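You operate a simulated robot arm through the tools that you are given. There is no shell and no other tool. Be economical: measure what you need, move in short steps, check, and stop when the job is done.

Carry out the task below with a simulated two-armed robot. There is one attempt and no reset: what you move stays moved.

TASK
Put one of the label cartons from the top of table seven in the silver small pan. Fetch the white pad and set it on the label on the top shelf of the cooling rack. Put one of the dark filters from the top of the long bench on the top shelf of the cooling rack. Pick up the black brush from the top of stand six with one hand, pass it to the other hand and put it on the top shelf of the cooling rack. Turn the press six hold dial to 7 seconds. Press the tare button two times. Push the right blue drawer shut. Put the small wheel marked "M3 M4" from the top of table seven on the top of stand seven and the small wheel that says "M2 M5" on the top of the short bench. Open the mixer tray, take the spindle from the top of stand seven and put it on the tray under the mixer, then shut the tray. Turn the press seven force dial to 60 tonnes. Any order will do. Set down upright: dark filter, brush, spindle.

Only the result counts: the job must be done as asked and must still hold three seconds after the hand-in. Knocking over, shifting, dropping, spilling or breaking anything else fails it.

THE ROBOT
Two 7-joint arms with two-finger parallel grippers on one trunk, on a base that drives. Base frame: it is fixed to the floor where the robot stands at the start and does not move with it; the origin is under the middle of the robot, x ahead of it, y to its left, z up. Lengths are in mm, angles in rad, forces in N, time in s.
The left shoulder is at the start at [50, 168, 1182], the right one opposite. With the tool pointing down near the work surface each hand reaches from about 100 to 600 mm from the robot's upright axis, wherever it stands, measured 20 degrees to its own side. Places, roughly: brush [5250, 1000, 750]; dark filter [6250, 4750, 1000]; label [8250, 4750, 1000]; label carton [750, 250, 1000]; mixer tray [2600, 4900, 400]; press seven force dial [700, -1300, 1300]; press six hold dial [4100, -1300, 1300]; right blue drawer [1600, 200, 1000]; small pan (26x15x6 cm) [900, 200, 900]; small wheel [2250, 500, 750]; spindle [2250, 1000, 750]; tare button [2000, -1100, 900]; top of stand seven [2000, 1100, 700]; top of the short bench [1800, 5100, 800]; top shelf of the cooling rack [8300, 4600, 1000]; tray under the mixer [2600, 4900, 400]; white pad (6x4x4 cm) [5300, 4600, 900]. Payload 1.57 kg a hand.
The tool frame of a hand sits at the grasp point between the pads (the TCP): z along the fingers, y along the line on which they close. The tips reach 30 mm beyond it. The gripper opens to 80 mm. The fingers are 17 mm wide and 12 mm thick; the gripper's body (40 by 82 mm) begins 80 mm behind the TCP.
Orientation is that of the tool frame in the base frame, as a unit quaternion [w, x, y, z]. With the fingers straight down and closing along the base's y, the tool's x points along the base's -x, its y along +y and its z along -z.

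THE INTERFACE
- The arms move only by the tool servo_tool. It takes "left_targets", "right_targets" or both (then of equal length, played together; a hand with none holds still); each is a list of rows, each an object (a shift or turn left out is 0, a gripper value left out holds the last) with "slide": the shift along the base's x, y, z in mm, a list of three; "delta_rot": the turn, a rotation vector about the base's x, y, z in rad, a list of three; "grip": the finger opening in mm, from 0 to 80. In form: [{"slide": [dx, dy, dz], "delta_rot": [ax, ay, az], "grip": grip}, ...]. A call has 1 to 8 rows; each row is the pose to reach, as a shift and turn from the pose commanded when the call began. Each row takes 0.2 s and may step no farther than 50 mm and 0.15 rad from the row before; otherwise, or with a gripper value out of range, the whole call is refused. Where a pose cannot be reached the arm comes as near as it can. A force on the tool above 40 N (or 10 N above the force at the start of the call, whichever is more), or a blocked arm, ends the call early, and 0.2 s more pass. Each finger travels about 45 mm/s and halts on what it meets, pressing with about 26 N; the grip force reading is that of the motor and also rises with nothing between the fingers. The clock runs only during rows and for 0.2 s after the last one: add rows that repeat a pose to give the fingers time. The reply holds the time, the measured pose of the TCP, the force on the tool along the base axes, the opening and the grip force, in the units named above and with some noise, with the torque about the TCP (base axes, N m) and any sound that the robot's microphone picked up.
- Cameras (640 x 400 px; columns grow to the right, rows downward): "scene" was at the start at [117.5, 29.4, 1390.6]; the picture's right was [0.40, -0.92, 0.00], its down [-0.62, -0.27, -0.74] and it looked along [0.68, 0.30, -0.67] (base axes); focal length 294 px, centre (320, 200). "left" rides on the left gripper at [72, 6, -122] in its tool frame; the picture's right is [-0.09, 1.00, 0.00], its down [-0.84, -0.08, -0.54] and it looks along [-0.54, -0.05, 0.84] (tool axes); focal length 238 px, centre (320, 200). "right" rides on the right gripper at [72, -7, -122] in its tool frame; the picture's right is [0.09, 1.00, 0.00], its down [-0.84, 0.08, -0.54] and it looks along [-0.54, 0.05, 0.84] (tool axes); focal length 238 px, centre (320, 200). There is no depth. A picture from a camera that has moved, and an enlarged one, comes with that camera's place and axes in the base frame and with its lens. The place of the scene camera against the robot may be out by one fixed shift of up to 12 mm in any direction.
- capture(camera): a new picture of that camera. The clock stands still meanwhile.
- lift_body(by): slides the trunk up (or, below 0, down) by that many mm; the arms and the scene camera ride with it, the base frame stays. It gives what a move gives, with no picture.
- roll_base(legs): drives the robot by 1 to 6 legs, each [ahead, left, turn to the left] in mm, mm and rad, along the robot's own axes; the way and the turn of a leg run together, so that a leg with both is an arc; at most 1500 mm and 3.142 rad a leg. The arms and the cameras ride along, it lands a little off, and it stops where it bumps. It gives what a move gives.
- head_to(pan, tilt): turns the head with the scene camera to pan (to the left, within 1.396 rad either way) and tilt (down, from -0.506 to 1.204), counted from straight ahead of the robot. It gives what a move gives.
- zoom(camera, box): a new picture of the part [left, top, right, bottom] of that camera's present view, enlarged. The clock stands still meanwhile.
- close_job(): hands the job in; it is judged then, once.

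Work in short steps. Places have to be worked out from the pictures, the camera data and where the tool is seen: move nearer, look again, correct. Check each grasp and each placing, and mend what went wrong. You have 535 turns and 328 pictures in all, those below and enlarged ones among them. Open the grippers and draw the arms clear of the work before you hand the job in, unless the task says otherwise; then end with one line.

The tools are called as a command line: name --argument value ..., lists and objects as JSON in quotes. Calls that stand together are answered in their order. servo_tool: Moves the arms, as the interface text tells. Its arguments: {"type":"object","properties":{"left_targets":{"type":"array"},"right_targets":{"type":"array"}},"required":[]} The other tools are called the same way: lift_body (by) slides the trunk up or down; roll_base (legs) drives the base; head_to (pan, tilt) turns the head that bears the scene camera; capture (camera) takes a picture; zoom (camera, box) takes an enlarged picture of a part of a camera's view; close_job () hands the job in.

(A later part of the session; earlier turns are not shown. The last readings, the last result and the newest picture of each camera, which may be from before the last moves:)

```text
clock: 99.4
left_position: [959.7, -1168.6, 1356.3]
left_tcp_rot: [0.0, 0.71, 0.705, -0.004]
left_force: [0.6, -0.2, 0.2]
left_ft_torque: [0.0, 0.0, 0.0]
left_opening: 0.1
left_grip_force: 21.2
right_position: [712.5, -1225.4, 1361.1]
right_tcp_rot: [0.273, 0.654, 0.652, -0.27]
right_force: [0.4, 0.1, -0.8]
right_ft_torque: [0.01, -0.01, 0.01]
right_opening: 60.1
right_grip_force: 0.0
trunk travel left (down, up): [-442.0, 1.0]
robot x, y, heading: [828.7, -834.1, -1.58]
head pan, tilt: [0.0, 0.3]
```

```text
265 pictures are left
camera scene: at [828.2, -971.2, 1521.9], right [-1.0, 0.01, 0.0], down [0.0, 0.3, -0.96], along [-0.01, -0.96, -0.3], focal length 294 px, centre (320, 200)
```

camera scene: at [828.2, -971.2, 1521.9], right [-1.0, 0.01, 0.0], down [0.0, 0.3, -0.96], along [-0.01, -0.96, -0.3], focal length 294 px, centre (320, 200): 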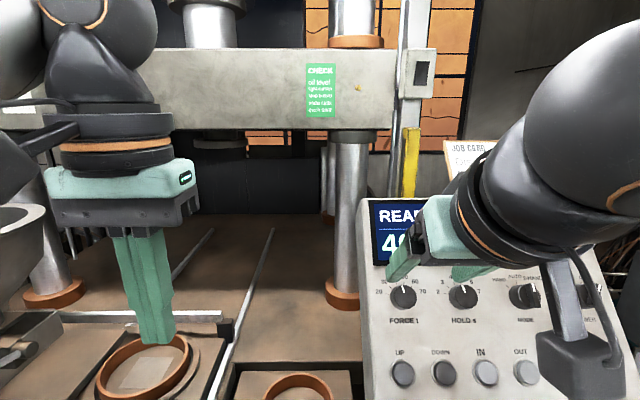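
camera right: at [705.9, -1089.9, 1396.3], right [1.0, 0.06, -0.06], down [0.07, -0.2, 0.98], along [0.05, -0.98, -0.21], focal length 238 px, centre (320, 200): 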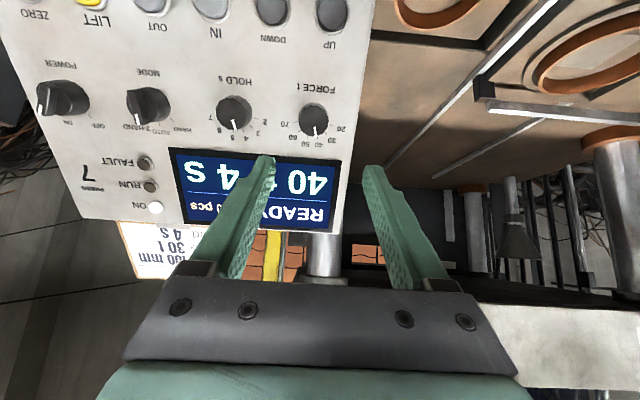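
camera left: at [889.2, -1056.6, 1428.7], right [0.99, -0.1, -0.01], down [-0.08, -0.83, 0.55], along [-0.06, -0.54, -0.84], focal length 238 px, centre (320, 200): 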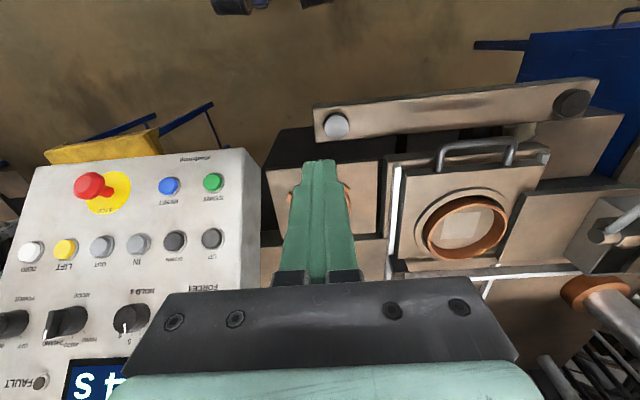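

Refined: knob ≈[703,-1335,1253], inward normal ≈(0,-0.76,-0.65). I adjust tilt, pre-roll the gripper counter-clockwise and come nearer.

servo_tool --right_targets '[{"slide": [-5, -20, -20], "delta_rot": [-0.08, 0, 0], "grip": 56}, {"slide": [-9, -38, -40], "delta_rot": [-0.08, 0, 0]}]'

servo_tool --right_targets '[{"delta_rot": [0, 0.106, 0.091]}, {"delta_rot": [0, 0.212, 0.182]}, {"delta_rot": [0, 0.318, 0.273]}, {"delta_rot": [0, 0.424, 0.364]}, {"delta_rot": [0, 0.456, 0.39]}]'

capture --camera "right"

capture --camera "scene"

```text
clock: 100.0
left_position: [960.1, -1169.6, 1358.2]
left_tcp_rot: [0.0, 0.71, 0.704, -0.004]
left_force: [0.1, -0.5, 0.0]
left_ft_torque: [0.01, 0.0, 0.01]
left_opening: 0.0
left_grip_force: 21.4
right_position: [703.9, -1263.5, 1322.1]
right_tcp_rot: [0.299, 0.643, 0.64, -0.296]
right_force: [-0.4, 0.0, -0.1]
right_ft_torque: [0.01, 0.0, 0.01]
right_opening: 56.1
right_grip_force: 0.0
trunk travel left (down, up): [-442.0, 1.0]
robot x, y, heading: [826.3, -834.6, -1.58]
head pan, tilt: [0.0, 0.3]
```

```text
clock: 101.2
left_position: [959.7, -1169.8, 1357.1]
left_tcp_rot: [-0.001, 0.709, 0.705, -0.004]
left_force: [-0.6, 0.6, -0.4]
left_ft_torque: [-0.02, 0.04, -0.01]
left_opening: 0.0
left_grip_force: 21.2
right_position: [703.6, -1263.8, 1319.5]
right_tcp_rot: [0.197, 0.424, 0.803, -0.369]
right_force: [0.6, -0.6, -0.2]
right_ft_torque: [-0.02, 0.02, -0.02]
right_opening: 56.1
right_grip_force: 0.1
trunk travel left (down, up): [-442.0, 1.0]
robot x, y, heading: [830.9, -833.8, -1.579]
head pan, tilt: [0.0, 0.3]
```

```text
264 pictures are left
camera right: at [657.7, -1136.2, 1357.5], right [0.77, 0.42, -0.48], down [0.53, -0.01, 0.85], along [0.35, -0.91, -0.23], focal length 238 px, centre (320, 200)
```

right: 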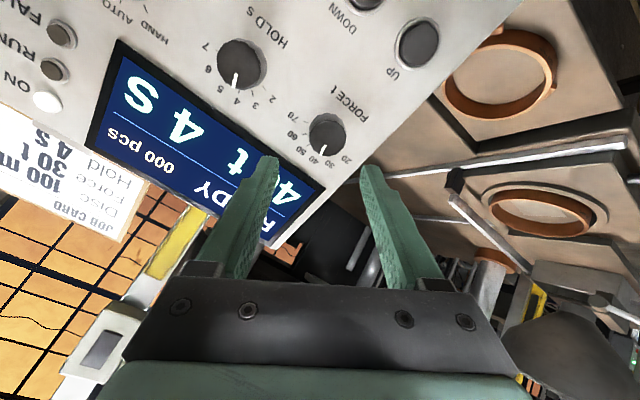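

```text
263 pictures are left
camera scene: at [828.4, -970.5, 1522.0], right [-1.0, 0.01, 0.0], down [0.0, 0.3, -0.96], along [-0.01, -0.96, -0.3], focal length 294 px, centre (320, 200)
```

scene: 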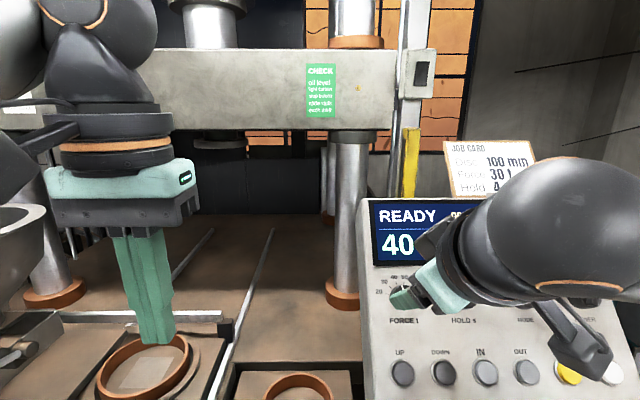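

Knob front ≈[705,-1325,1256]. I advance along the normal, stopping just before engaging to look.

servo_tool --right_targets '[{"slide": [1, -14, -19]}, {"slide": [1, -28, -35]}]'

capture --camera "right"

zoom --camera "scene" --box '[350, 190, 510, 340]'

```text
clock: 101.8
left_position: [959.6, -1170.5, 1357.0]
left_tcp_rot: [0.0, 0.709, 0.705, -0.004]
left_force: [-0.5, -0.9, 0.0]
left_ft_torque: [0.02, 0.02, -0.06]
left_opening: 0.1
left_grip_force: 21.5
right_position: [705.7, -1291.0, 1286.1]
right_tcp_rot: [0.199, 0.424, 0.803, -0.369]
right_force: [-0.5, -0.9, -0.2]
right_ft_torque: [0.0, 0.03, -0.04]
right_opening: 56.0
right_grip_force: 0.0
trunk travel left (down, up): [-442.0, 1.0]
robot x, y, heading: [829.1, -833.7, -1.58]
head pan, tilt: [0.0, 0.3]
```

```text
262 pictures are left
camera right: at [659.2, -1163.9, 1322.4], right [0.77, 0.41, -0.48], down [0.53, -0.01, 0.85], along [0.35, -0.91, -0.23], focal length 238 px, centre (320, 200)
```

right: 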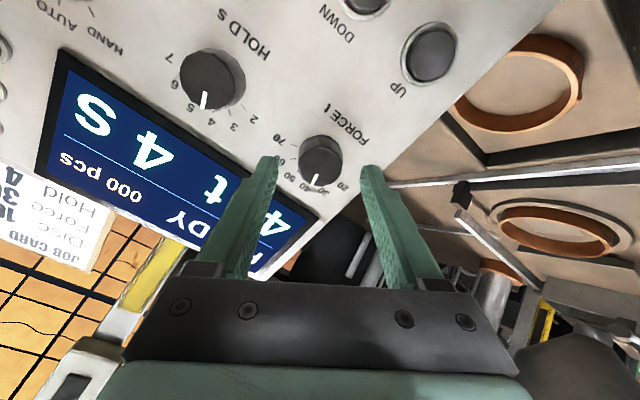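

```text
2.67 times, centred on (430, 265) of scene
camera zoom: at [828.4, -970.7, 1522.0], right [-1.0, 0.01, 0.0], down [0.0, 0.3, -0.96], along [-0.01, -0.96, -0.3], focal length 784 px, centre (27, 27)
```

zoom: 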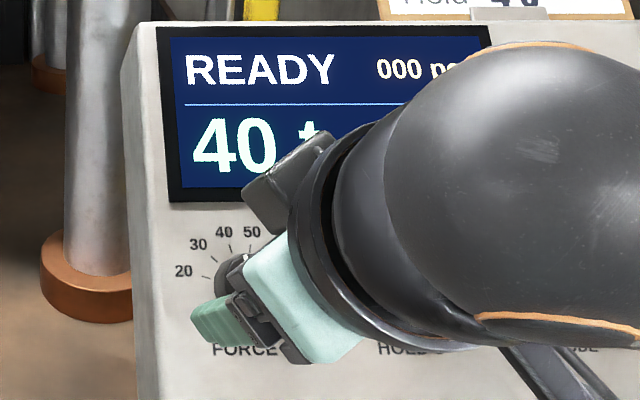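

The knob lies on the tool axis ~45 mm ahead. I advance 28 mm gently and close on it.

servo_tool --right_targets '[{"slide": [0, -7, -6]}, {"slide": [0, -14, -12]}, {"slide": [0, -21, -18]}]'

servo_tool --right_targets '[{"grip": 45}, {"grip": 30}, {"grip": 25}, {"grip": 25}, {"grip": 25}]'

capture --camera "right"

```text
clock: 102.6
left_position: [959.7, -1166.5, 1357.9]
left_tcp_rot: [0.001, 0.71, 0.704, -0.005]
left_force: [-0.4, -0.6, 0.4]
left_ft_torque: [0.0, 0.02, -0.01]
left_opening: 0.0
left_grip_force: 21.4
right_position: [704.1, -1308.5, 1269.9]
right_tcp_rot: [0.199, 0.424, 0.802, -0.372]
right_force: [-2.5, 16.1, 10.6]
right_ft_torque: [-0.23, 0.29, -0.56]
right_opening: 56.1
right_grip_force: 0.0
trunk travel left (down, up): [-442.0, 1.0]
robot x, y, heading: [828.7, -833.7, -1.585]
head pan, tilt: [0.0, 0.3]
```

```text
clock: 103.8
left_position: [958.1, -1164.7, 1359.0]
left_tcp_rot: [0.0, 0.71, 0.705, -0.005]
left_force: [-0.1, -0.2, -0.7]
left_ft_torque: [-0.02, 0.0, 0.02]
left_opening: 0.0
left_grip_force: 21.1
right_position: [704.1, -1308.5, 1269.6]
right_tcp_rot: [0.2, 0.425, 0.801, -0.372]
right_force: [-10.5, 12.9, 21.8]
right_ft_torque: [-0.48, 0.62, -0.5]
right_opening: 36.3
right_grip_force: 6.2
trunk travel left (down, up): [-442.0, 1.0]
robot x, y, heading: [829.5, -832.2, -1.585]
head pan, tilt: [0.0, 0.3]
```

```text
260 pictures are left
camera right: at [658.0, -1181.0, 1306.2], right [0.77, 0.41, -0.48], down [0.53, 0.0, 0.85], along [0.35, -0.91, -0.22], focal length 238 px, centre (320, 200)
```

right: 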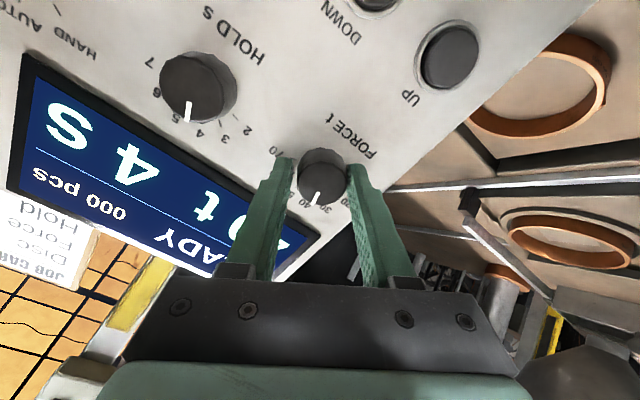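

Tips touch the panel; I back off 3 mm and finish the grip.

servo_tool --right_targets '[{"slide": [0, 3, 2.5], "grip": 40}, {"slide": [0, 3, 2.5], "grip": 30}, {"slide": [0, 3, 2.5], "grip": 25}, {"slide": [0, 3, 2.5], "grip": 25}]'

```text
clock: 104.8
left_position: [958.8, -1167.6, 1357.6]
left_tcp_rot: [0.0, 0.71, 0.704, -0.004]
left_force: [-0.1, 0.1, -0.7]
left_ft_torque: [0.02, -0.01, -0.02]
left_opening: 0.0
left_grip_force: 21.8
right_position: [703.9, -1307.3, 1269.8]
right_tcp_rot: [0.199, 0.425, 0.803, -0.368]
right_force: [-3.7, 3.2, 7.5]
right_ft_torque: [-0.23, 0.1, -0.26]
right_opening: 34.0
right_grip_force: 9.2
trunk travel left (down, up): [-442.0, 1.0]
robot x, y, heading: [827.9, -835.7, -1.584]
head pan, tilt: [0.0, 0.3]
```

servo_tool --right_targets '[{"slide": [0, 0, 0], "grip": 20}, {"slide": [0, 0, 0], "grip": 20}, {"slide": [0, 0, 0], "grip": 20}]'

```text
clock: 105.6
left_position: [960.0, -1167.7, 1357.9]
left_tcp_rot: [0.001, 0.71, 0.705, -0.003]
left_force: [0.3, -0.2, 0.0]
left_ft_torque: [-0.01, -0.02, -0.06]
left_opening: 0.0
left_grip_force: 22.1
right_position: [704.5, -1307.7, 1270.0]
right_tcp_rot: [0.198, 0.425, 0.803, -0.368]
right_force: [-3.8, 4.2, 3.6]
right_ft_torque: [-0.11, 0.11, -0.14]
right_opening: 33.6
right_grip_force: 41.0
trunk travel left (down, up): [-442.0, 1.0]
robot x, y, heading: [829.7, -832.1, -1.582]
head pan, tilt: [0.0, 0.3]
```

Gripped. I turn clockwise 0.45 rad first and read the display.

servo_tool --right_targets '[{"delta_rot": [0, -0.114, -0.0976]}, {"delta_rot": [0, -0.228, -0.195]}, {"delta_rot": [0, -0.342, -0.293]}]'

capture --camera "right"

```text
clock: 106.4
left_position: [959.5, -1168.7, 1356.8]
left_tcp_rot: [0.0, 0.71, 0.705, -0.004]
left_force: [-0.5, -0.6, -0.6]
left_ft_torque: [0.0, 0.01, -0.02]
left_opening: 0.2
left_grip_force: 21.6
right_position: [704.5, -1308.0, 1269.1]
right_tcp_rot: [0.276, 0.593, 0.686, -0.317]
right_force: [0.2, 8.3, -2.1]
right_ft_torque: [-0.3, -0.24, 0.32]
right_opening: 33.3
right_grip_force: 41.3
trunk travel left (down, up): [-442.0, 1.0]
robot x, y, heading: [830.5, -830.7, -1.581]
head pan, tilt: [0.0, 0.3]
```

```text
259 pictures are left
camera right: at [688.1, -1171.2, 1295.6], right [0.97, 0.16, -0.17], down [0.19, -0.12, 0.97], along [0.13, -0.98, -0.14], focal length 238 px, centre (320, 200)
```

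right: 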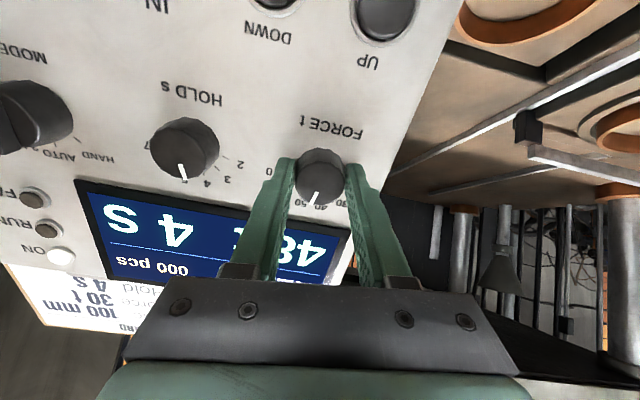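

Display reads 48 t; it's a continuous dial (~8 t per 0.45 rad). Turn 0.6 rad more.

servo_tool --right_targets '[{"delta_rot": [0, -0.114, -0.0976]}, {"delta_rot": [0, -0.228, -0.195]}, {"delta_rot": [0, -0.342, -0.293]}, {"delta_rot": [0, -0.456, -0.39]}]'

capture --camera "right"

zoom --camera "scene" --box '[350, 190, 510, 340]'

```text
clock: 107.4
left_position: [960.4, -1167.8, 1357.6]
left_tcp_rot: [-0.001, 0.71, 0.704, -0.004]
left_force: [-0.2, -0.4, 0.6]
left_ft_torque: [0.01, -0.02, -0.01]
left_opening: 0.4
left_grip_force: 21.3
right_position: [704.6, -1307.8, 1269.3]
right_tcp_rot: [0.357, 0.77, 0.48, -0.221]
right_force: [4.5, 10.0, -3.1]
right_ft_torque: [0.73, -0.47, 0.52]
right_opening: 33.0
right_grip_force: 41.3
trunk travel left (down, up): [-442.0, 1.0]
robot x, y, heading: [826.4, -833.5, -1.581]
head pan, tilt: [0.0, 0.3]
```

```text
258 pictures are left
camera right: at [731.8, -1172.9, 1297.7], right [0.93, -0.23, 0.27], down [-0.3, -0.1, 0.95], along [-0.19, -0.97, -0.16], focal length 238 px, centre (320, 200)
```

right: 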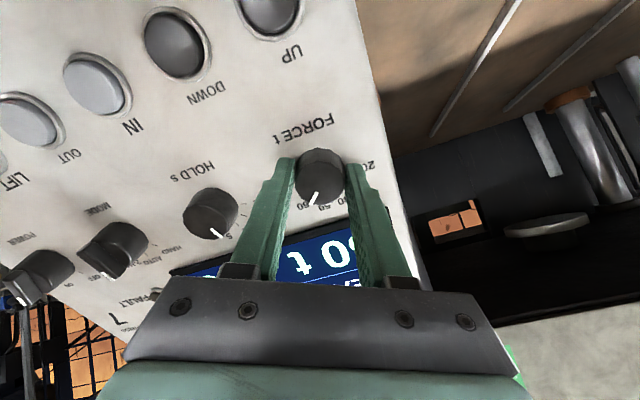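

```text
2.67 times, centred on (430, 265) of scene
camera zoom: at [829.2, -969.1, 1522.1], right [-1.0, 0.01, 0.0], down [0.0, 0.29, -0.96], along [-0.01, -0.96, -0.29], focal length 784 px, centre (27, 27)
```

zoom: 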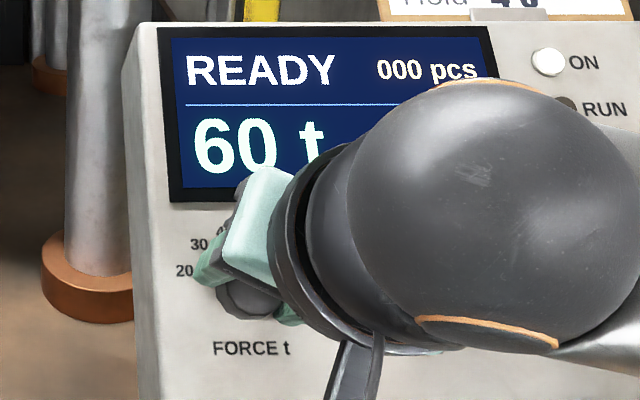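

60 t shown. Open and retreat along the normal, then check.

servo_tool --right_targets '[{"grip": 40}, {"grip": 56}, {"grip": 56}, {"slide": [0, 22, 19]}, {"slide": [0, 50, 44]}, {"slide": [0, 80, 70]}]'

zoom --camera "scene" --box '[350, 190, 510, 340]'

capture --camera "right"

```text
clock: 108.8
left_position: [960.5, -1168.1, 1358.1]
left_tcp_rot: [-0.001, 0.71, 0.704, -0.004]
left_force: [0.1, -0.4, 0.4]
left_ft_torque: [-0.02, 0.02, -0.03]
left_opening: 0.0
left_grip_force: 22.1
right_position: [704.4, -1227.7, 1339.3]
right_tcp_rot: [0.357, 0.769, 0.481, -0.223]
right_force: [-0.1, -0.5, 0.5]
right_ft_torque: [0.01, 0.0, -0.02]
right_opening: 55.8
right_grip_force: 0.0
trunk travel left (down, up): [-442.0, 1.0]
robot x, y, heading: [828.8, -830.2, -1.584]
head pan, tilt: [0.0, 0.3]
```

```text
2.67 times, centred on (430, 265) of scene
camera zoom: at [828.8, -969.7, 1522.1], right [-1.0, 0.01, 0.0], down [0.0, 0.29, -0.96], along [-0.01, -0.96, -0.29], focal length 784 px, centre (27, 27)
```

zoom: 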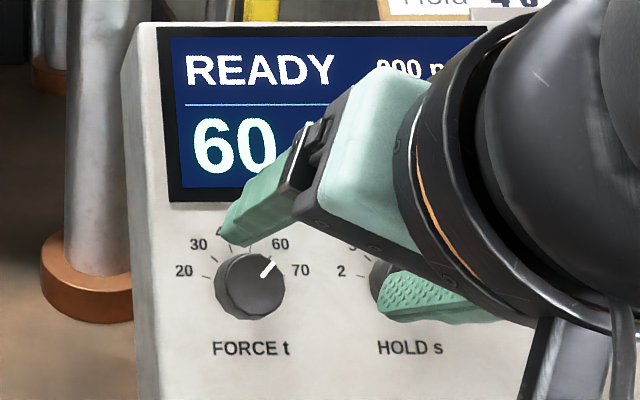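

```text
255 pictures are left
camera right: at [731.0, -1092.8, 1368.1], right [0.94, -0.23, 0.27], down [-0.3, -0.09, 0.95], along [-0.19, -0.97, -0.16], focal length 238 px, centre (320, 200)
```

right: 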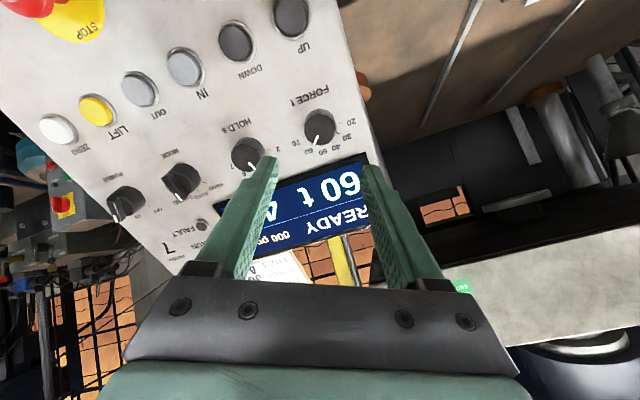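

Force is at 60 t, pointer agrees. I retract the hand and look along the corridor toward press six.

servo_tool --right_targets '[{"slide": [0, 30, 20], "delta_rot": [0, 0.114, 0.0976]}, {"slide": [0, 60, 30], "delta_rot": [0, 0.228, 0.195]}, {"slide": [0, 80, 40], "delta_rot": [0, 0.342, 0.293]}]'

roll_base --legs '[[-150, 0, 0.01]]'

head_to --pan 1.39 --tilt 0.35

capture --camera "scene"

```text
clock: 109.6
left_position: [958.8, -1168.1, 1358.3]
left_tcp_rot: [-0.001, 0.709, 0.705, -0.003]
left_force: [-0.2, -0.2, -0.7]
left_ft_torque: [0.01, 0.01, 0.01]
left_opening: 0.1
left_grip_force: 21.6
right_position: [703.6, -1150.1, 1378.1]
right_tcp_rot: [0.295, 0.646, 0.641, -0.293]
right_force: [-0.6, 0.4, 0.7]
right_ft_torque: [-0.04, 0.01, 0.0]
right_opening: 56.0
right_grip_force: 0.1
trunk travel left (down, up): [-442.0, 1.0]
robot x, y, heading: [826.5, -832.6, -1.584]
head pan, tilt: [0.0, 0.3]
```

```text
clock: 111.0
left_position: [963.5, -1018.4, 1358.3]
left_tcp_rot: [0.0, 0.706, 0.708, -0.003]
left_force: [-0.2, 0.1, 0.5]
left_ft_torque: [-0.02, 0.02, 0.02]
left_opening: 0.0
left_grip_force: 21.3
right_position: [708.5, -1001.8, 1378.5]
right_tcp_rot: [0.3, 0.64, 0.643, -0.294]
right_force: [-0.3, -0.7, 0.3]
right_ft_torque: [0.0, -0.02, -0.03]
right_opening: 55.9
right_grip_force: 0.0
trunk travel left (down, up): [-442.0, 1.0]
robot x, y, heading: [831.0, -685.0, -1.567]
head pan, tilt: [0.0, 0.3]
```

```text
clock: 112.5
left_position: [962.9, -1019.1, 1357.1]
left_tcp_rot: [0.0, 0.706, 0.708, -0.004]
left_force: [-0.1, -1.0, 0.8]
left_ft_torque: [0.01, 0.01, -0.01]
left_opening: 0.0
left_grip_force: 21.3
right_position: [706.3, -1002.4, 1373.9]
right_tcp_rot: [0.291, 0.643, 0.645, -0.292]
right_force: [0.5, -1.2, 0.5]
right_ft_torque: [0.01, 0.01, 0.0]
right_opening: 56.0
right_grip_force: 0.0
trunk travel left (down, up): [-442.0, 1.0]
robot x, y, heading: [826.1, -684.3, -1.574]
head pan, tilt: [1.389, 0.351]
```

```text
254 pictures are left
camera scene: at [829.7, -821.4, 1521.9], right [-1.0, 0.01, 0.0], down [0.0, 0.3, -0.95], along [-0.01, -0.95, -0.3], focal length 294 px, centre (320, 200)
```

scene: 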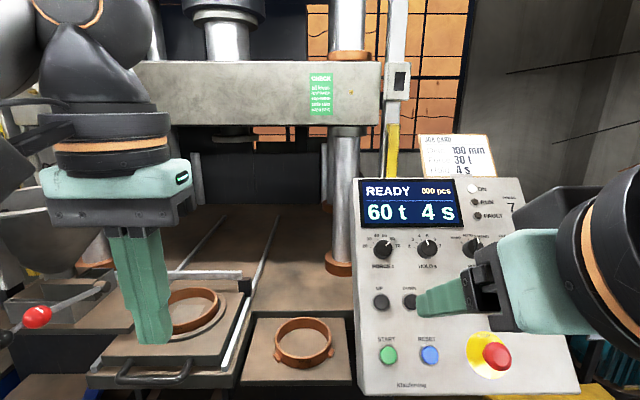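

The picture came from before the head turned; I take it again.

capture --camera "scene"

```text
253 pictures are left
camera scene: at [829.7, -821.4, 1521.9], right [-1.0, 0.01, 0.0], down [0.0, 0.3, -0.95], along [-0.01, -0.95, -0.3], focal length 294 px, centre (320, 200)
```

scene: 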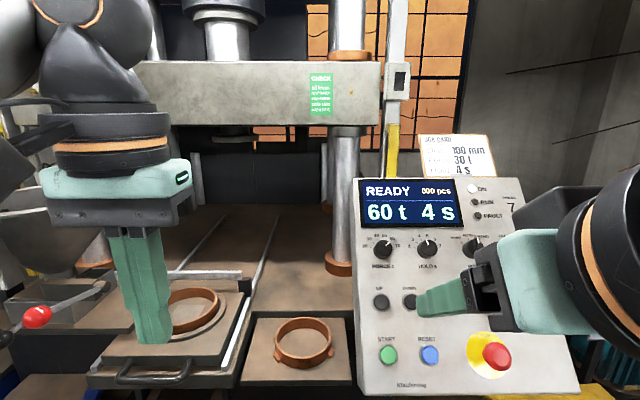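

The picture seems stale; I command the head again.

head_to --pan 1.3 --tilt 0.4

capture --camera "scene"

```text
clock: 113.2
left_position: [963.3, -1019.1, 1356.2]
left_tcp_rot: [0.0, 0.706, 0.708, -0.003]
left_force: [0.9, 0.3, 0.1]
left_ft_torque: [0.01, 0.0, 0.0]
left_opening: 0.2
left_grip_force: 21.0
right_position: [707.5, -1004.7, 1372.4]
right_tcp_rot: [0.29, 0.642, 0.646, -0.292]
right_force: [-0.3, 0.2, -0.4]
right_ft_torque: [-0.02, 0.01, -0.02]
right_opening: 56.0
right_grip_force: 0.0
trunk travel left (down, up): [-442.0, 1.0]
robot x, y, heading: [832.2, -680.5, -1.57]
head pan, tilt: [1.3, 0.4]
```

```text
252 pictures are left
camera scene: at [830.2, -821.4, 1520.5], right [-1.0, 0.0, 0.0], down [0.0, 0.31, -0.95], along [0.0, -0.95, -0.31], focal length 294 px, centre (320, 200)
```

scene: 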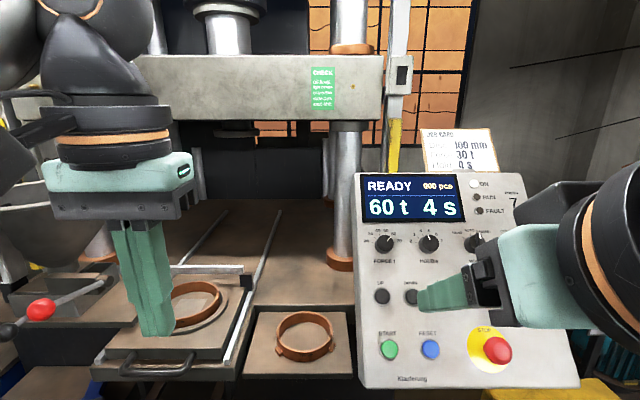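

The head reports the new pan, but the camera didn't turn. I test another direction.

head_to --pan -0.5 --tilt 0.5

capture --camera "scene"

```text
clock: 115.0
left_position: [964.0, -1019.0, 1358.7]
left_tcp_rot: [0.0, 0.707, 0.708, -0.003]
left_force: [0.4, -0.4, 0.1]
left_ft_torque: [0.02, -0.01, 0.01]
left_opening: 0.2
left_grip_force: 21.5
right_position: [709.3, -1000.9, 1378.9]
right_tcp_rot: [0.299, 0.64, 0.643, -0.294]
right_force: [0.2, 0.7, -0.1]
right_ft_torque: [0.02, 0.02, 0.02]
right_opening: 56.0
right_grip_force: 0.1
trunk travel left (down, up): [-442.0, 1.0]
robot x, y, heading: [831.6, -684.5, -1.572]
head pan, tilt: [-0.499, 0.499]
```

```text
251 pictures are left
camera scene: at [786.9, -808.0, 1503.6], right [-0.88, 0.48, 0.0], down [0.23, 0.42, -0.88], along [-0.42, -0.77, -0.48], focal length 294 px, centre (320, 200)
```

scene: 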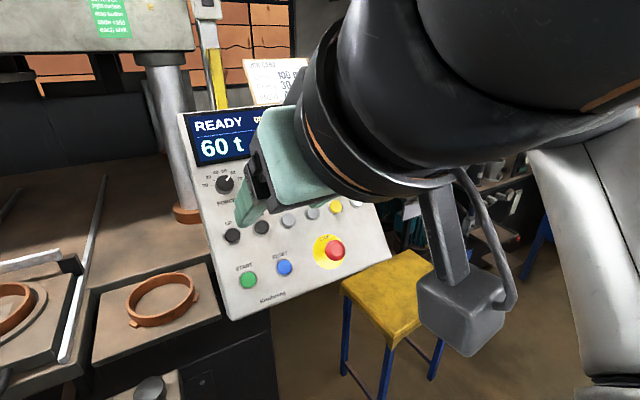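

The head was blocked by the retracted right wrist (it nudged it). I lower and straighten the right hand out of the head's way.

head_to --pan 0.0 --tilt 0.4

servo_tool --right_targets '[{"slide": [-5, -20, -40], "delta_rot": [0.1, 0, 0]}, {"slide": [-10, -20, -80], "delta_rot": [0.24, 0, 0]}, {"slide": [-15, -20, -120], "delta_rot": [0.38, 0, 0]}, {"slide": [-20, -20, -150], "delta_rot": [0.52, 0, 0]}, {"slide": [-30, -20, -170], "delta_rot": [0.66, 0, 0]}, {"slide": [-40, -20, -180], "delta_rot": [0.8, 0, 0]}, {"slide": [-40, -20, -180], "delta_rot": [0.86, 0, 0]}]'

head_to --pan 1.39 --tilt 0.35

capture --camera "scene"

```text
clock: 115.9
left_position: [964.8, -1018.3, 1356.9]
left_tcp_rot: [-0.001, 0.706, 0.708, -0.004]
left_force: [0.0, 0.3, -0.5]
left_ft_torque: [0.04, -0.02, 0.02]
left_opening: 0.0
left_grip_force: 21.4
right_position: [706.7, -1002.4, 1376.8]
right_tcp_rot: [0.297, 0.643, 0.643, -0.291]
right_force: [1.1, 0.3, 0.3]
right_ft_torque: [0.01, 0.0, 0.0]
right_opening: 56.1
right_grip_force: 0.1
trunk travel left (down, up): [-442.0, 1.0]
robot x, y, heading: [827.8, -682.9, -1.566]
head pan, tilt: [0.0, 0.4]
```

```text
clock: 117.5
left_position: [964.6, -1019.4, 1357.8]
left_tcp_rot: [0.0, 0.706, 0.708, -0.003]
left_force: [0.2, -0.3, -0.3]
left_ft_torque: [0.01, -0.01, 0.03]
left_opening: 0.1
left_grip_force: 21.2
right_position: [667.7, -1022.0, 1198.7]
right_tcp_rot: [0.005, 0.707, 0.708, 0.003]
right_force: [-0.1, 0.9, -0.3]
right_ft_torque: [0.02, 0.01, 0.01]
right_opening: 56.3
right_grip_force: 0.1
trunk travel left (down, up): [-442.0, 1.0]
robot x, y, heading: [828.6, -684.6, -1.57]
head pan, tilt: [0.0, 0.4]
```

```text
clock: 119.0
left_position: [964.1, -1018.7, 1356.4]
left_tcp_rot: [0.0, 0.707, 0.707, -0.004]
left_force: [0.4, 0.0, 0.3]
left_ft_torque: [0.01, 0.04, 0.03]
left_opening: 0.0
left_grip_force: 21.8
right_position: [667.9, -1022.4, 1199.3]
right_tcp_rot: [0.005, 0.707, 0.707, 0.002]
right_force: [0.1, 0.1, 0.1]
right_ft_torque: [-0.03, 0.01, 0.02]
right_opening: 56.1
right_grip_force: 0.0
trunk travel left (down, up): [-442.0, 1.0]
robot x, y, heading: [829.9, -679.5, -1.573]
head pan, tilt: [1.389, 0.351]
```

```text
250 pictures are left
camera scene: at [922.0, -744.9, 1517.3], right [-0.18, -0.98, 0.0], down [-0.34, 0.06, -0.94], along [0.92, -0.17, -0.34], focal length 294 px, centre (320, 200)
```

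scene: 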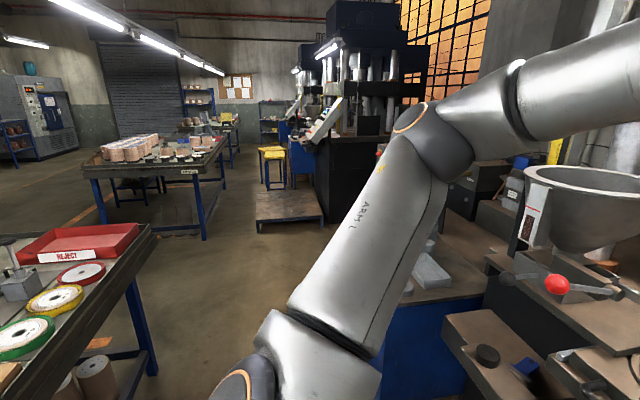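

I see a low platform in front of press six (x≥~3990). I drive along the corridor to x≈2950 and look again.

roll_base --legs '[[0, 1500, 0.0], [0, 600, 0]]'

head_to --pan 1.1 --tilt 0.5

capture --camera "scene"

```text
clock: 137.6
left_position: [3055.7, -1031.5, 1358.4]
left_tcp_rot: [0.0, 0.71, 0.704, -0.004]
left_force: [0.4, -0.4, 0.2]
left_ft_torque: [0.01, -0.01, 0.01]
left_opening: 0.0
left_grip_force: 21.1
right_position: [2760.3, -1031.6, 1198.7]
right_tcp_rot: [0.005, 0.71, 0.704, 0.002]
right_force: [0.6, 0.5, -0.2]
right_ft_torque: [0.02, -0.02, 0.02]
right_opening: 55.8
right_grip_force: 0.1
trunk travel left (down, up): [-442.0, 1.0]
robot x, y, heading: [2923.6, -697.5, -1.577]
head pan, tilt: [1.389, 0.351]
```

```text
clock: 138.4
left_position: [3054.2, -1030.9, 1357.4]
left_tcp_rot: [-0.001, 0.709, 0.705, -0.003]
left_force: [0.3, 0.0, -0.1]
left_ft_torque: [0.0, -0.03, 0.01]
left_opening: 0.0
left_grip_force: 21.7
right_position: [2759.5, -1030.4, 1197.6]
right_tcp_rot: [0.005, 0.71, 0.704, 0.002]
right_force: [1.6, 0.0, -0.2]
right_ft_torque: [-0.01, -0.01, 0.02]
right_opening: 56.2
right_grip_force: 0.1
trunk travel left (down, up): [-442.0, 1.0]
robot x, y, heading: [2922.4, -699.7, -1.581]
head pan, tilt: [1.1, 0.499]
```

```text
249 pictures are left
camera scene: at [3005.2, -781.3, 1503.6], right [-0.46, -0.89, 0.0], down [-0.42, 0.22, -0.88], along [0.78, -0.41, -0.48], focal length 294 px, centre (320, 200)
```

scene: 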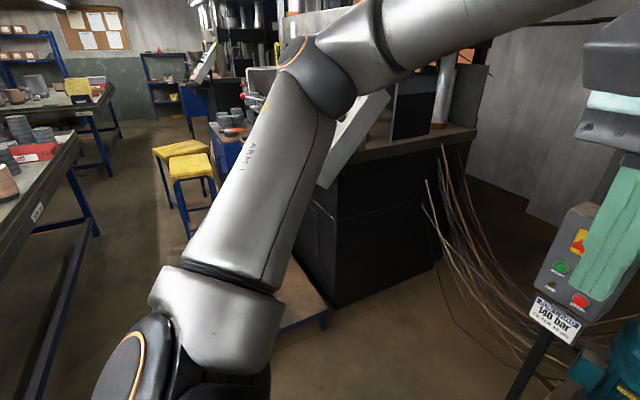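

My own arm blocks the view; I turn the base left to face the press diagonally.

roll_base --legs '[[0, 0, 0.85]]'

head_to --pan 0.1 --tilt 0.45

capture --camera "scene"

```text
clock: 141.0
left_position: [3260.3, -823.2, 1357.4]
left_tcp_rot: [0.002, 0.361, 0.933, -0.003]
left_force: [-0.1, -0.5, 0.3]
left_ft_torque: [-0.02, -0.01, -0.03]
left_opening: 0.0
left_grip_force: 21.5
right_position: [3064.6, -1042.4, 1198.7]
right_tcp_rot: [0.004, 0.362, 0.932, 0.004]
right_force: [-0.4, -0.2, -0.2]
right_ft_torque: [0.02, 0.01, 0.0]
right_opening: 55.9
right_grip_force: 0.0
trunk travel left (down, up): [-442.0, 1.0]
robot x, y, heading: [2921.4, -693.5, -0.741]
head pan, tilt: [1.1, 0.499]
```

```text
clock: 142.2
left_position: [3261.1, -822.2, 1355.7]
left_tcp_rot: [0.002, 0.361, 0.933, -0.004]
left_force: [0.1, -0.1, -0.1]
left_ft_torque: [0.04, -0.03, -0.02]
left_opening: 0.0
left_grip_force: 21.1
right_position: [3064.1, -1042.5, 1197.8]
right_tcp_rot: [0.004, 0.362, 0.932, 0.003]
right_force: [-1.6, -0.8, -0.6]
right_ft_torque: [-0.01, -0.01, 0.01]
right_opening: 56.0
right_grip_force: 0.1
trunk travel left (down, up): [-442.0, 1.0]
robot x, y, heading: [2926.8, -697.8, -0.741]
head pan, tilt: [0.099, 0.45]
```

```text
248 pictures are left
camera scene: at [3028.1, -781.2, 1508.1], right [-0.6, -0.8, 0.0], down [-0.35, 0.26, -0.9], along [0.72, -0.54, -0.44], focal length 294 px, centre (320, 200)
```

scene: 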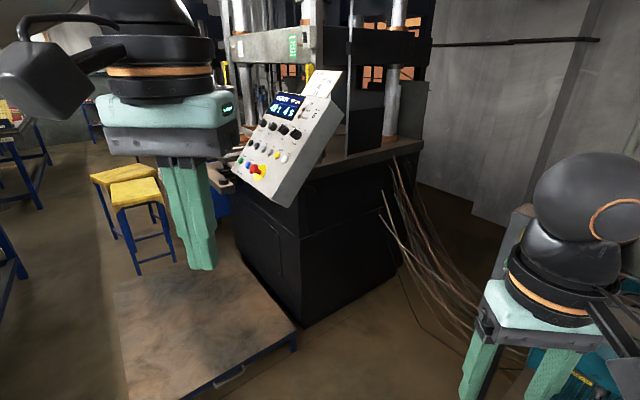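

Platform's near side is x≈4020; the panel overhangs at x≈3850-4050. I drive to (3610,-900), clear of the platform.

roll_base --legs '[[644, 318, -0.3]]'

head_to --pan 0.3 --tilt 0.4

capture --camera "scene"

```text
clock: 146.2
left_position: [3864.5, -1209.1, 1358.6]
left_tcp_rot: [0.001, 0.493, 0.87, -0.003]
left_force: [0.0, 0.1, 0.1]
left_ft_torque: [-0.02, 0.03, 0.01]
left_opening: 0.0
left_grip_force: 21.2
right_position: [3612.0, -1364.9, 1199.1]
right_tcp_rot: [0.005, 0.492, 0.87, 0.003]
right_force: [0.5, 0.4, -0.9]
right_ft_torque: [-0.01, 0.02, 0.06]
right_opening: 56.1
right_grip_force: 0.0
trunk travel left (down, up): [-442.0, 1.0]
robot x, y, heading: [3577.0, -988.4, -1.032]
head pan, tilt: [0.099, 0.45]
```

```text
clock: 146.9
left_position: [3862.9, -1209.5, 1357.0]
left_tcp_rot: [0.001, 0.492, 0.87, -0.004]
left_force: [-0.2, -0.4, 0.6]
left_ft_torque: [-0.02, 0.0, -0.01]
left_opening: 0.2
left_grip_force: 21.2
right_position: [3611.6, -1363.8, 1198.4]
right_tcp_rot: [0.005, 0.492, 0.871, 0.003]
right_force: [0.3, 0.4, 0.7]
right_ft_torque: [-0.03, -0.01, -0.01]
right_opening: 55.8
right_grip_force: 0.1
trunk travel left (down, up): [-442.0, 1.0]
robot x, y, heading: [3578.3, -988.0, -1.035]
head pan, tilt: [0.3, 0.4]
```

```text
247 pictures are left
camera scene: at [3666.9, -1090.9, 1512.7], right [-0.67, -0.74, 0.0], down [-0.29, 0.26, -0.92], along [0.69, -0.62, -0.39], focal length 294 px, centre (320, 200)
```

scene: 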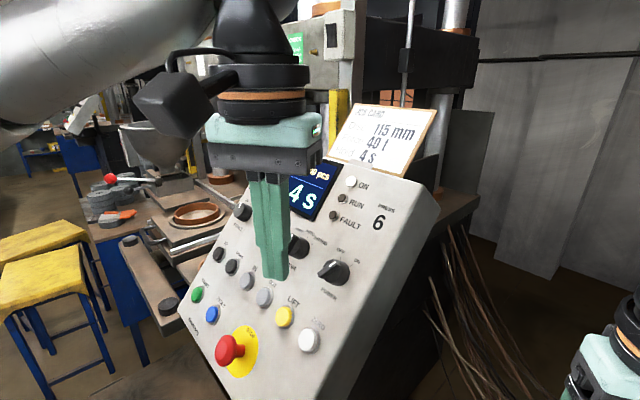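

Landmarks match press seven shifted by +3468 in x, so the HOLD dial is ≈[4085,-1325,1256]. I bring the left hand to a stand-off along the panel normal.

servo_tool --left_targets '[{"slide": [35, -5, 0], "delta_rot": [-0.14, 0, 0], "grip": 56}, {"slide": [70, -10, 0], "delta_rot": [-0.28, 0, 0]}, {"slide": [105, -15, 0], "delta_rot": [-0.42, 0, 0]}, {"slide": [140, -20, 0], "delta_rot": [-0.56, 0, 0]}, {"slide": [180, -30, -10], "delta_rot": [-0.7, 0, 0]}, {"slide": [215, -35, -15], "delta_rot": [-0.84, 0, 0]}, {"slide": [222, -38, -20], "delta_rot": [-0.863, 0, 0]}]'

capture --camera "left"

capture --camera "scene"

```text
clock: 148.5
left_position: [4085.9, -1246.9, 1338.6]
left_tcp_rot: [0.206, 0.447, 0.789, -0.368]
left_force: [0.6, -1.1, 0.3]
left_ft_torque: [-0.01, 0.03, -0.03]
left_opening: 56.1
left_grip_force: 0.1
right_position: [3611.0, -1363.2, 1198.6]
right_tcp_rot: [0.005, 0.493, 0.87, 0.003]
right_force: [-0.8, 0.2, 0.2]
right_ft_torque: [0.02, 0.03, 0.01]
right_opening: 56.0
right_grip_force: 0.1
trunk travel left (down, up): [-442.0, 1.0]
robot x, y, heading: [3576.1, -991.2, -1.032]
head pan, tilt: [0.3, 0.4]
```

```text
246 pictures are left
camera left: at [4053.8, -1111.9, 1366.7], right [0.9, 0.28, -0.33], down [0.36, -0.07, 0.93], along [0.23, -0.96, -0.17], focal length 238 px, centre (320, 200)
```

left: 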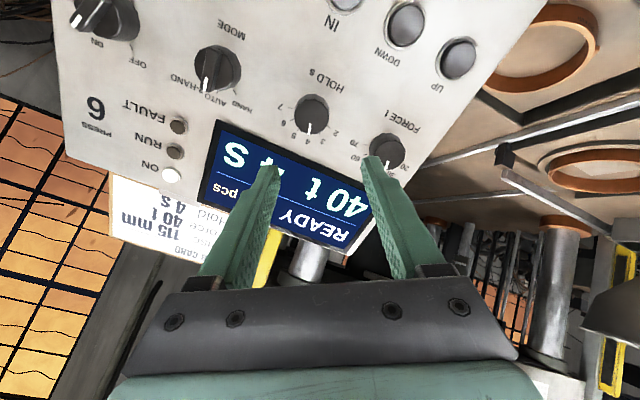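

```text
245 pictures are left
camera scene: at [3666.7, -1091.2, 1512.7], right [-0.67, -0.74, 0.0], down [-0.29, 0.26, -0.92], along [0.69, -0.61, -0.39], focal length 294 px, centre (320, 200)
```

scene: 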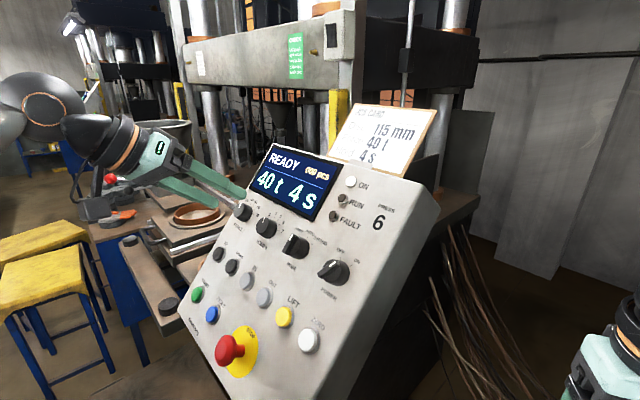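

HOLD knob ≈[4069,-1325,1253]. Advance to 45 mm off and check alignment.

servo_tool --left_targets '[{"slide": [-9, -22, -28]}, {"slide": [-17, -44, -56]}]'

capture --camera "left"

```text
clock: 149.1
left_position: [4069.2, -1291.1, 1280.3]
left_tcp_rot: [0.206, 0.447, 0.789, -0.368]
left_force: [0.0, 0.2, 1.2]
left_ft_torque: [-0.01, 0.03, 0.02]
left_opening: 55.9
left_grip_force: 0.0
right_position: [3611.4, -1363.1, 1198.4]
right_tcp_rot: [0.005, 0.493, 0.87, 0.003]
right_force: [-0.4, 0.2, 0.3]
right_ft_torque: [-0.02, -0.02, 0.02]
right_opening: 56.0
right_grip_force: 0.1
trunk travel left (down, up): [-442.0, 1.0]
robot x, y, heading: [3574.9, -990.5, -1.033]
head pan, tilt: [0.3, 0.4]
```

```text
244 pictures are left
camera left: at [4037.7, -1155.9, 1310.0], right [0.9, 0.28, -0.33], down [0.37, -0.07, 0.93], along [0.23, -0.96, -0.17], focal length 238 px, centre (320, 200)
```

left: 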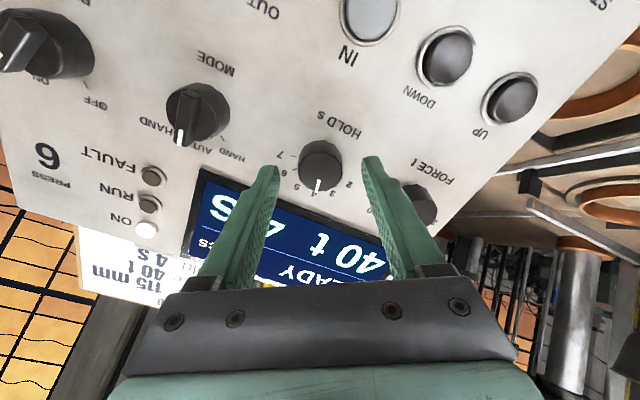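

Aligned. Advance 20 mm and close.

servo_tool --left_targets '[{"slide": [0, -8, -6.5]}, {"slide": [0, -14, -12]}, {"slide": [0, -14, -12], "grip": 44}, {"slide": [0, -14, -12], "grip": 32}, {"slide": [0, -14, -12], "grip": 20}, {"slide": [0, -14, -12], "grip": 20}, {"slide": [0, -14, -12], "grip": 20}, {"slide": [0, -14, -12], "grip": 20}]'

capture --camera "left"

```text
clock: 150.9
left_position: [4069.0, -1304.1, 1270.0]
left_tcp_rot: [0.207, 0.446, 0.79, -0.367]
left_force: [-0.4, -1.0, -1.2]
left_ft_torque: [-0.18, -0.08, 0.06]
left_opening: 33.0
left_grip_force: 41.4
right_position: [3611.9, -1362.1, 1199.2]
right_tcp_rot: [0.005, 0.493, 0.87, 0.003]
right_force: [-1.1, 0.0, -0.5]
right_ft_torque: [0.01, -0.01, 0.03]
right_opening: 56.1
right_grip_force: 0.1
trunk travel left (down, up): [-442.0, 1.0]
robot x, y, heading: [3573.4, -993.2, -1.025]
head pan, tilt: [0.3, 0.4]
```

```text
243 pictures are left
camera left: at [4037.4, -1169.9, 1298.1], right [0.9, 0.28, -0.33], down [0.37, -0.07, 0.93], along [0.23, -0.96, -0.17], focal length 238 px, centre (320, 200)
```

left: 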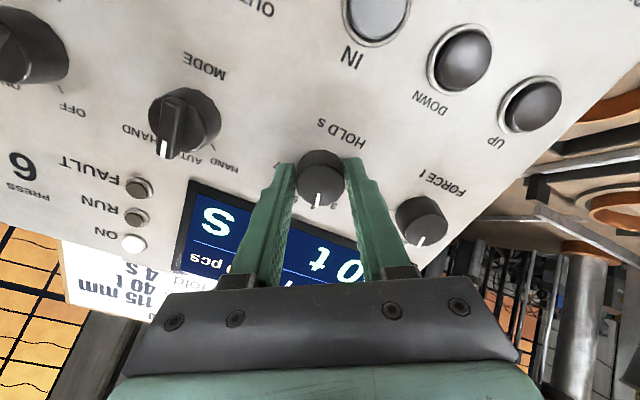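

Gripped. Turn clockwise 0.9 rad.

servo_tool --left_targets '[{"delta_rot": [0, -0.113, -0.097]}, {"delta_rot": [0, -0.226, -0.194]}, {"delta_rot": [0, -0.339, -0.291]}, {"delta_rot": [0, -0.452, -0.388]}, {"delta_rot": [0, -0.565, -0.485]}, {"delta_rot": [0, -0.678, -0.582]}]'

zoom --camera "scene" --box '[220, 130, 380, 280]'

```text
clock: 152.3
left_position: [4072.1, -1304.6, 1268.6]
left_tcp_rot: [0.343, 0.745, 0.518, -0.244]
left_force: [11.4, 1.7, 2.6]
left_ft_torque: [0.84, -0.6, 0.76]
left_opening: 33.4
left_grip_force: 41.2
right_position: [3613.7, -1362.3, 1198.8]
right_tcp_rot: [0.003, 0.492, 0.871, 0.003]
right_force: [-0.7, -0.4, 0.1]
right_ft_torque: [0.0, 0.01, 0.0]
right_opening: 55.9
right_grip_force: 0.0
trunk travel left (down, up): [-442.0, 1.0]
robot x, y, heading: [3577.0, -987.0, -1.032]
head pan, tilt: [0.3, 0.4]
```

```text
2.67 times, centred on (300, 205) of scene
camera zoom: at [3669.0, -1090.5, 1512.7], right [-0.67, -0.74, 0.0], down [-0.29, 0.26, -0.92], along [0.69, -0.61, -0.39], focal length 784 px, centre (373, 187)
```

zoom: 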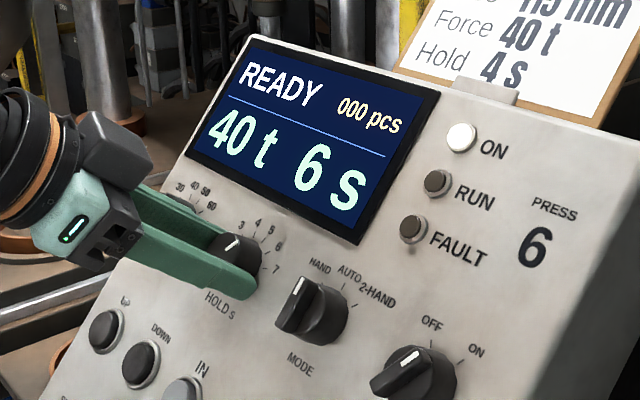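

Shows 6 s. Continue 0.6 rad.

servo_tool --left_targets '[{"delta_rot": [0, -0.113, -0.097]}, {"delta_rot": [0, -0.226, -0.194]}, {"delta_rot": [0, -0.339, -0.291]}, {"delta_rot": [0, -0.452, -0.388]}]'

zoom --camera "scene" --box '[220, 130, 380, 280]'

```text
clock: 153.3
left_position: [4073.7, -1305.2, 1269.7]
left_tcp_rot: [0.397, 0.865, 0.276, -0.131]
left_force: [19.3, -1.0, 7.1]
left_ft_torque: [0.07, -0.63, 0.82]
left_opening: 33.0
left_grip_force: 41.3
right_position: [3613.6, -1362.0, 1199.3]
right_tcp_rot: [0.003, 0.492, 0.87, 0.002]
right_force: [-0.5, -0.7, -0.6]
right_ft_torque: [0.01, 0.01, 0.02]
right_opening: 55.9
right_grip_force: 0.0
trunk travel left (down, up): [-442.0, 1.0]
robot x, y, heading: [3574.9, -992.3, -1.028]
head pan, tilt: [0.3, 0.4]
```

```text
2.67 times, centred on (300, 205) of scene
camera zoom: at [3670.0, -1090.6, 1512.6], right [-0.67, -0.74, 0.0], down [-0.29, 0.26, -0.92], along [0.68, -0.62, -0.39], focal length 784 px, centre (373, 187)
```

zoom: 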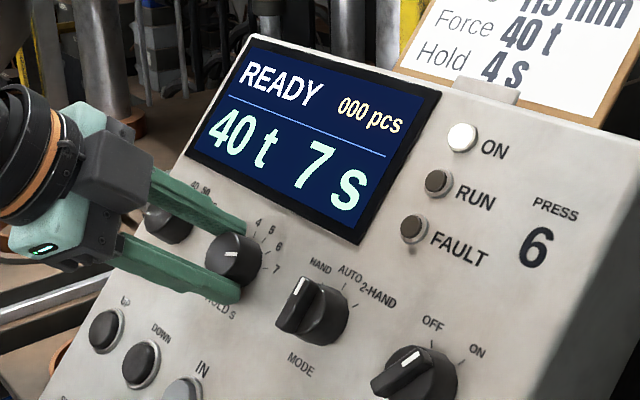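

Shows 7 s; I view the pointer from the hand to see how close to the mark.

zoom --camera "left" --box '[220, 80, 420, 260]'

```text
2.22 times, centred on (320, 170) of left
camera zoom: at [4135.9, -1189.4, 1321.0], right [0.51, -0.56, 0.65], down [-0.72, 0.14, 0.68], along [-0.47, -0.82, -0.33], focal length 530 px, centre (320, 267)
```

zoom: 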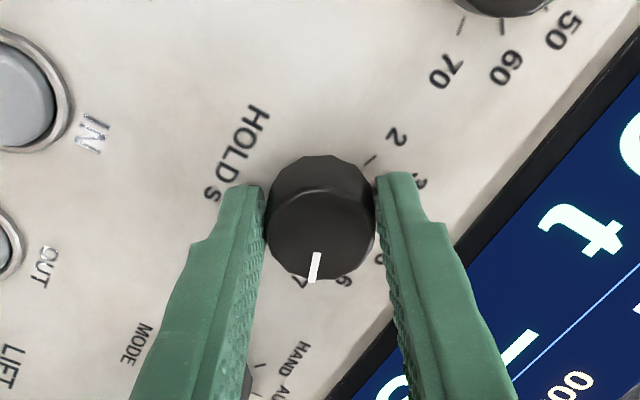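

Pointer is ~2/3 of the way from 6 to 7; turn 0.2 rad more.

servo_tool --left_targets '[{"delta_rot": [0, -0.0765, -0.065]}, {"delta_rot": [0, -0.153, -0.131]}]'

zoom --camera "left" --box '[220, 80, 420, 260]'

```text
clock: 153.9
left_position: [4071.4, -1306.0, 1270.6]
left_tcp_rot: [0.408, 0.888, 0.189, -0.091]
left_force: [17.5, -4.5, 11.1]
left_ft_torque: [-0.58, 0.41, 0.67]
left_opening: 33.0
left_grip_force: 41.0
right_position: [3613.0, -1363.1, 1198.5]
right_tcp_rot: [0.003, 0.493, 0.87, 0.003]
right_force: [-0.2, 0.5, -0.5]
right_ft_torque: [-0.02, -0.02, 0.0]
right_opening: 55.9
right_grip_force: 0.1
trunk travel left (down, up): [-442.0, 1.0]
robot x, y, heading: [3576.2, -990.9, -1.031]
head pan, tilt: [0.3, 0.4]
```

```text
2.22 times, centred on (320, 170) of left
camera zoom: at [4141.0, -1198.7, 1331.6], right [0.33, -0.61, 0.72], down [-0.79, 0.24, 0.56], along [-0.52, -0.75, -0.41], focal length 530 px, centre (320, 267)
```

zoom: 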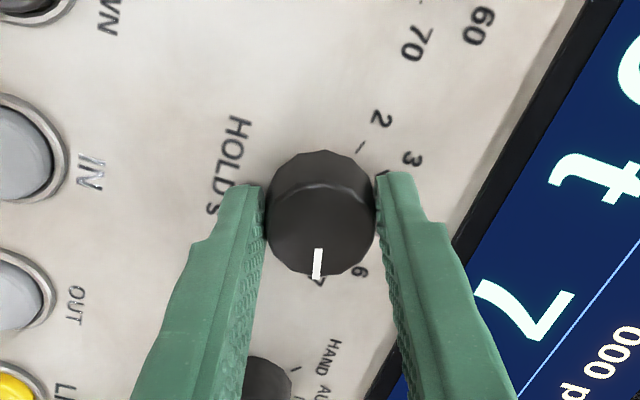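

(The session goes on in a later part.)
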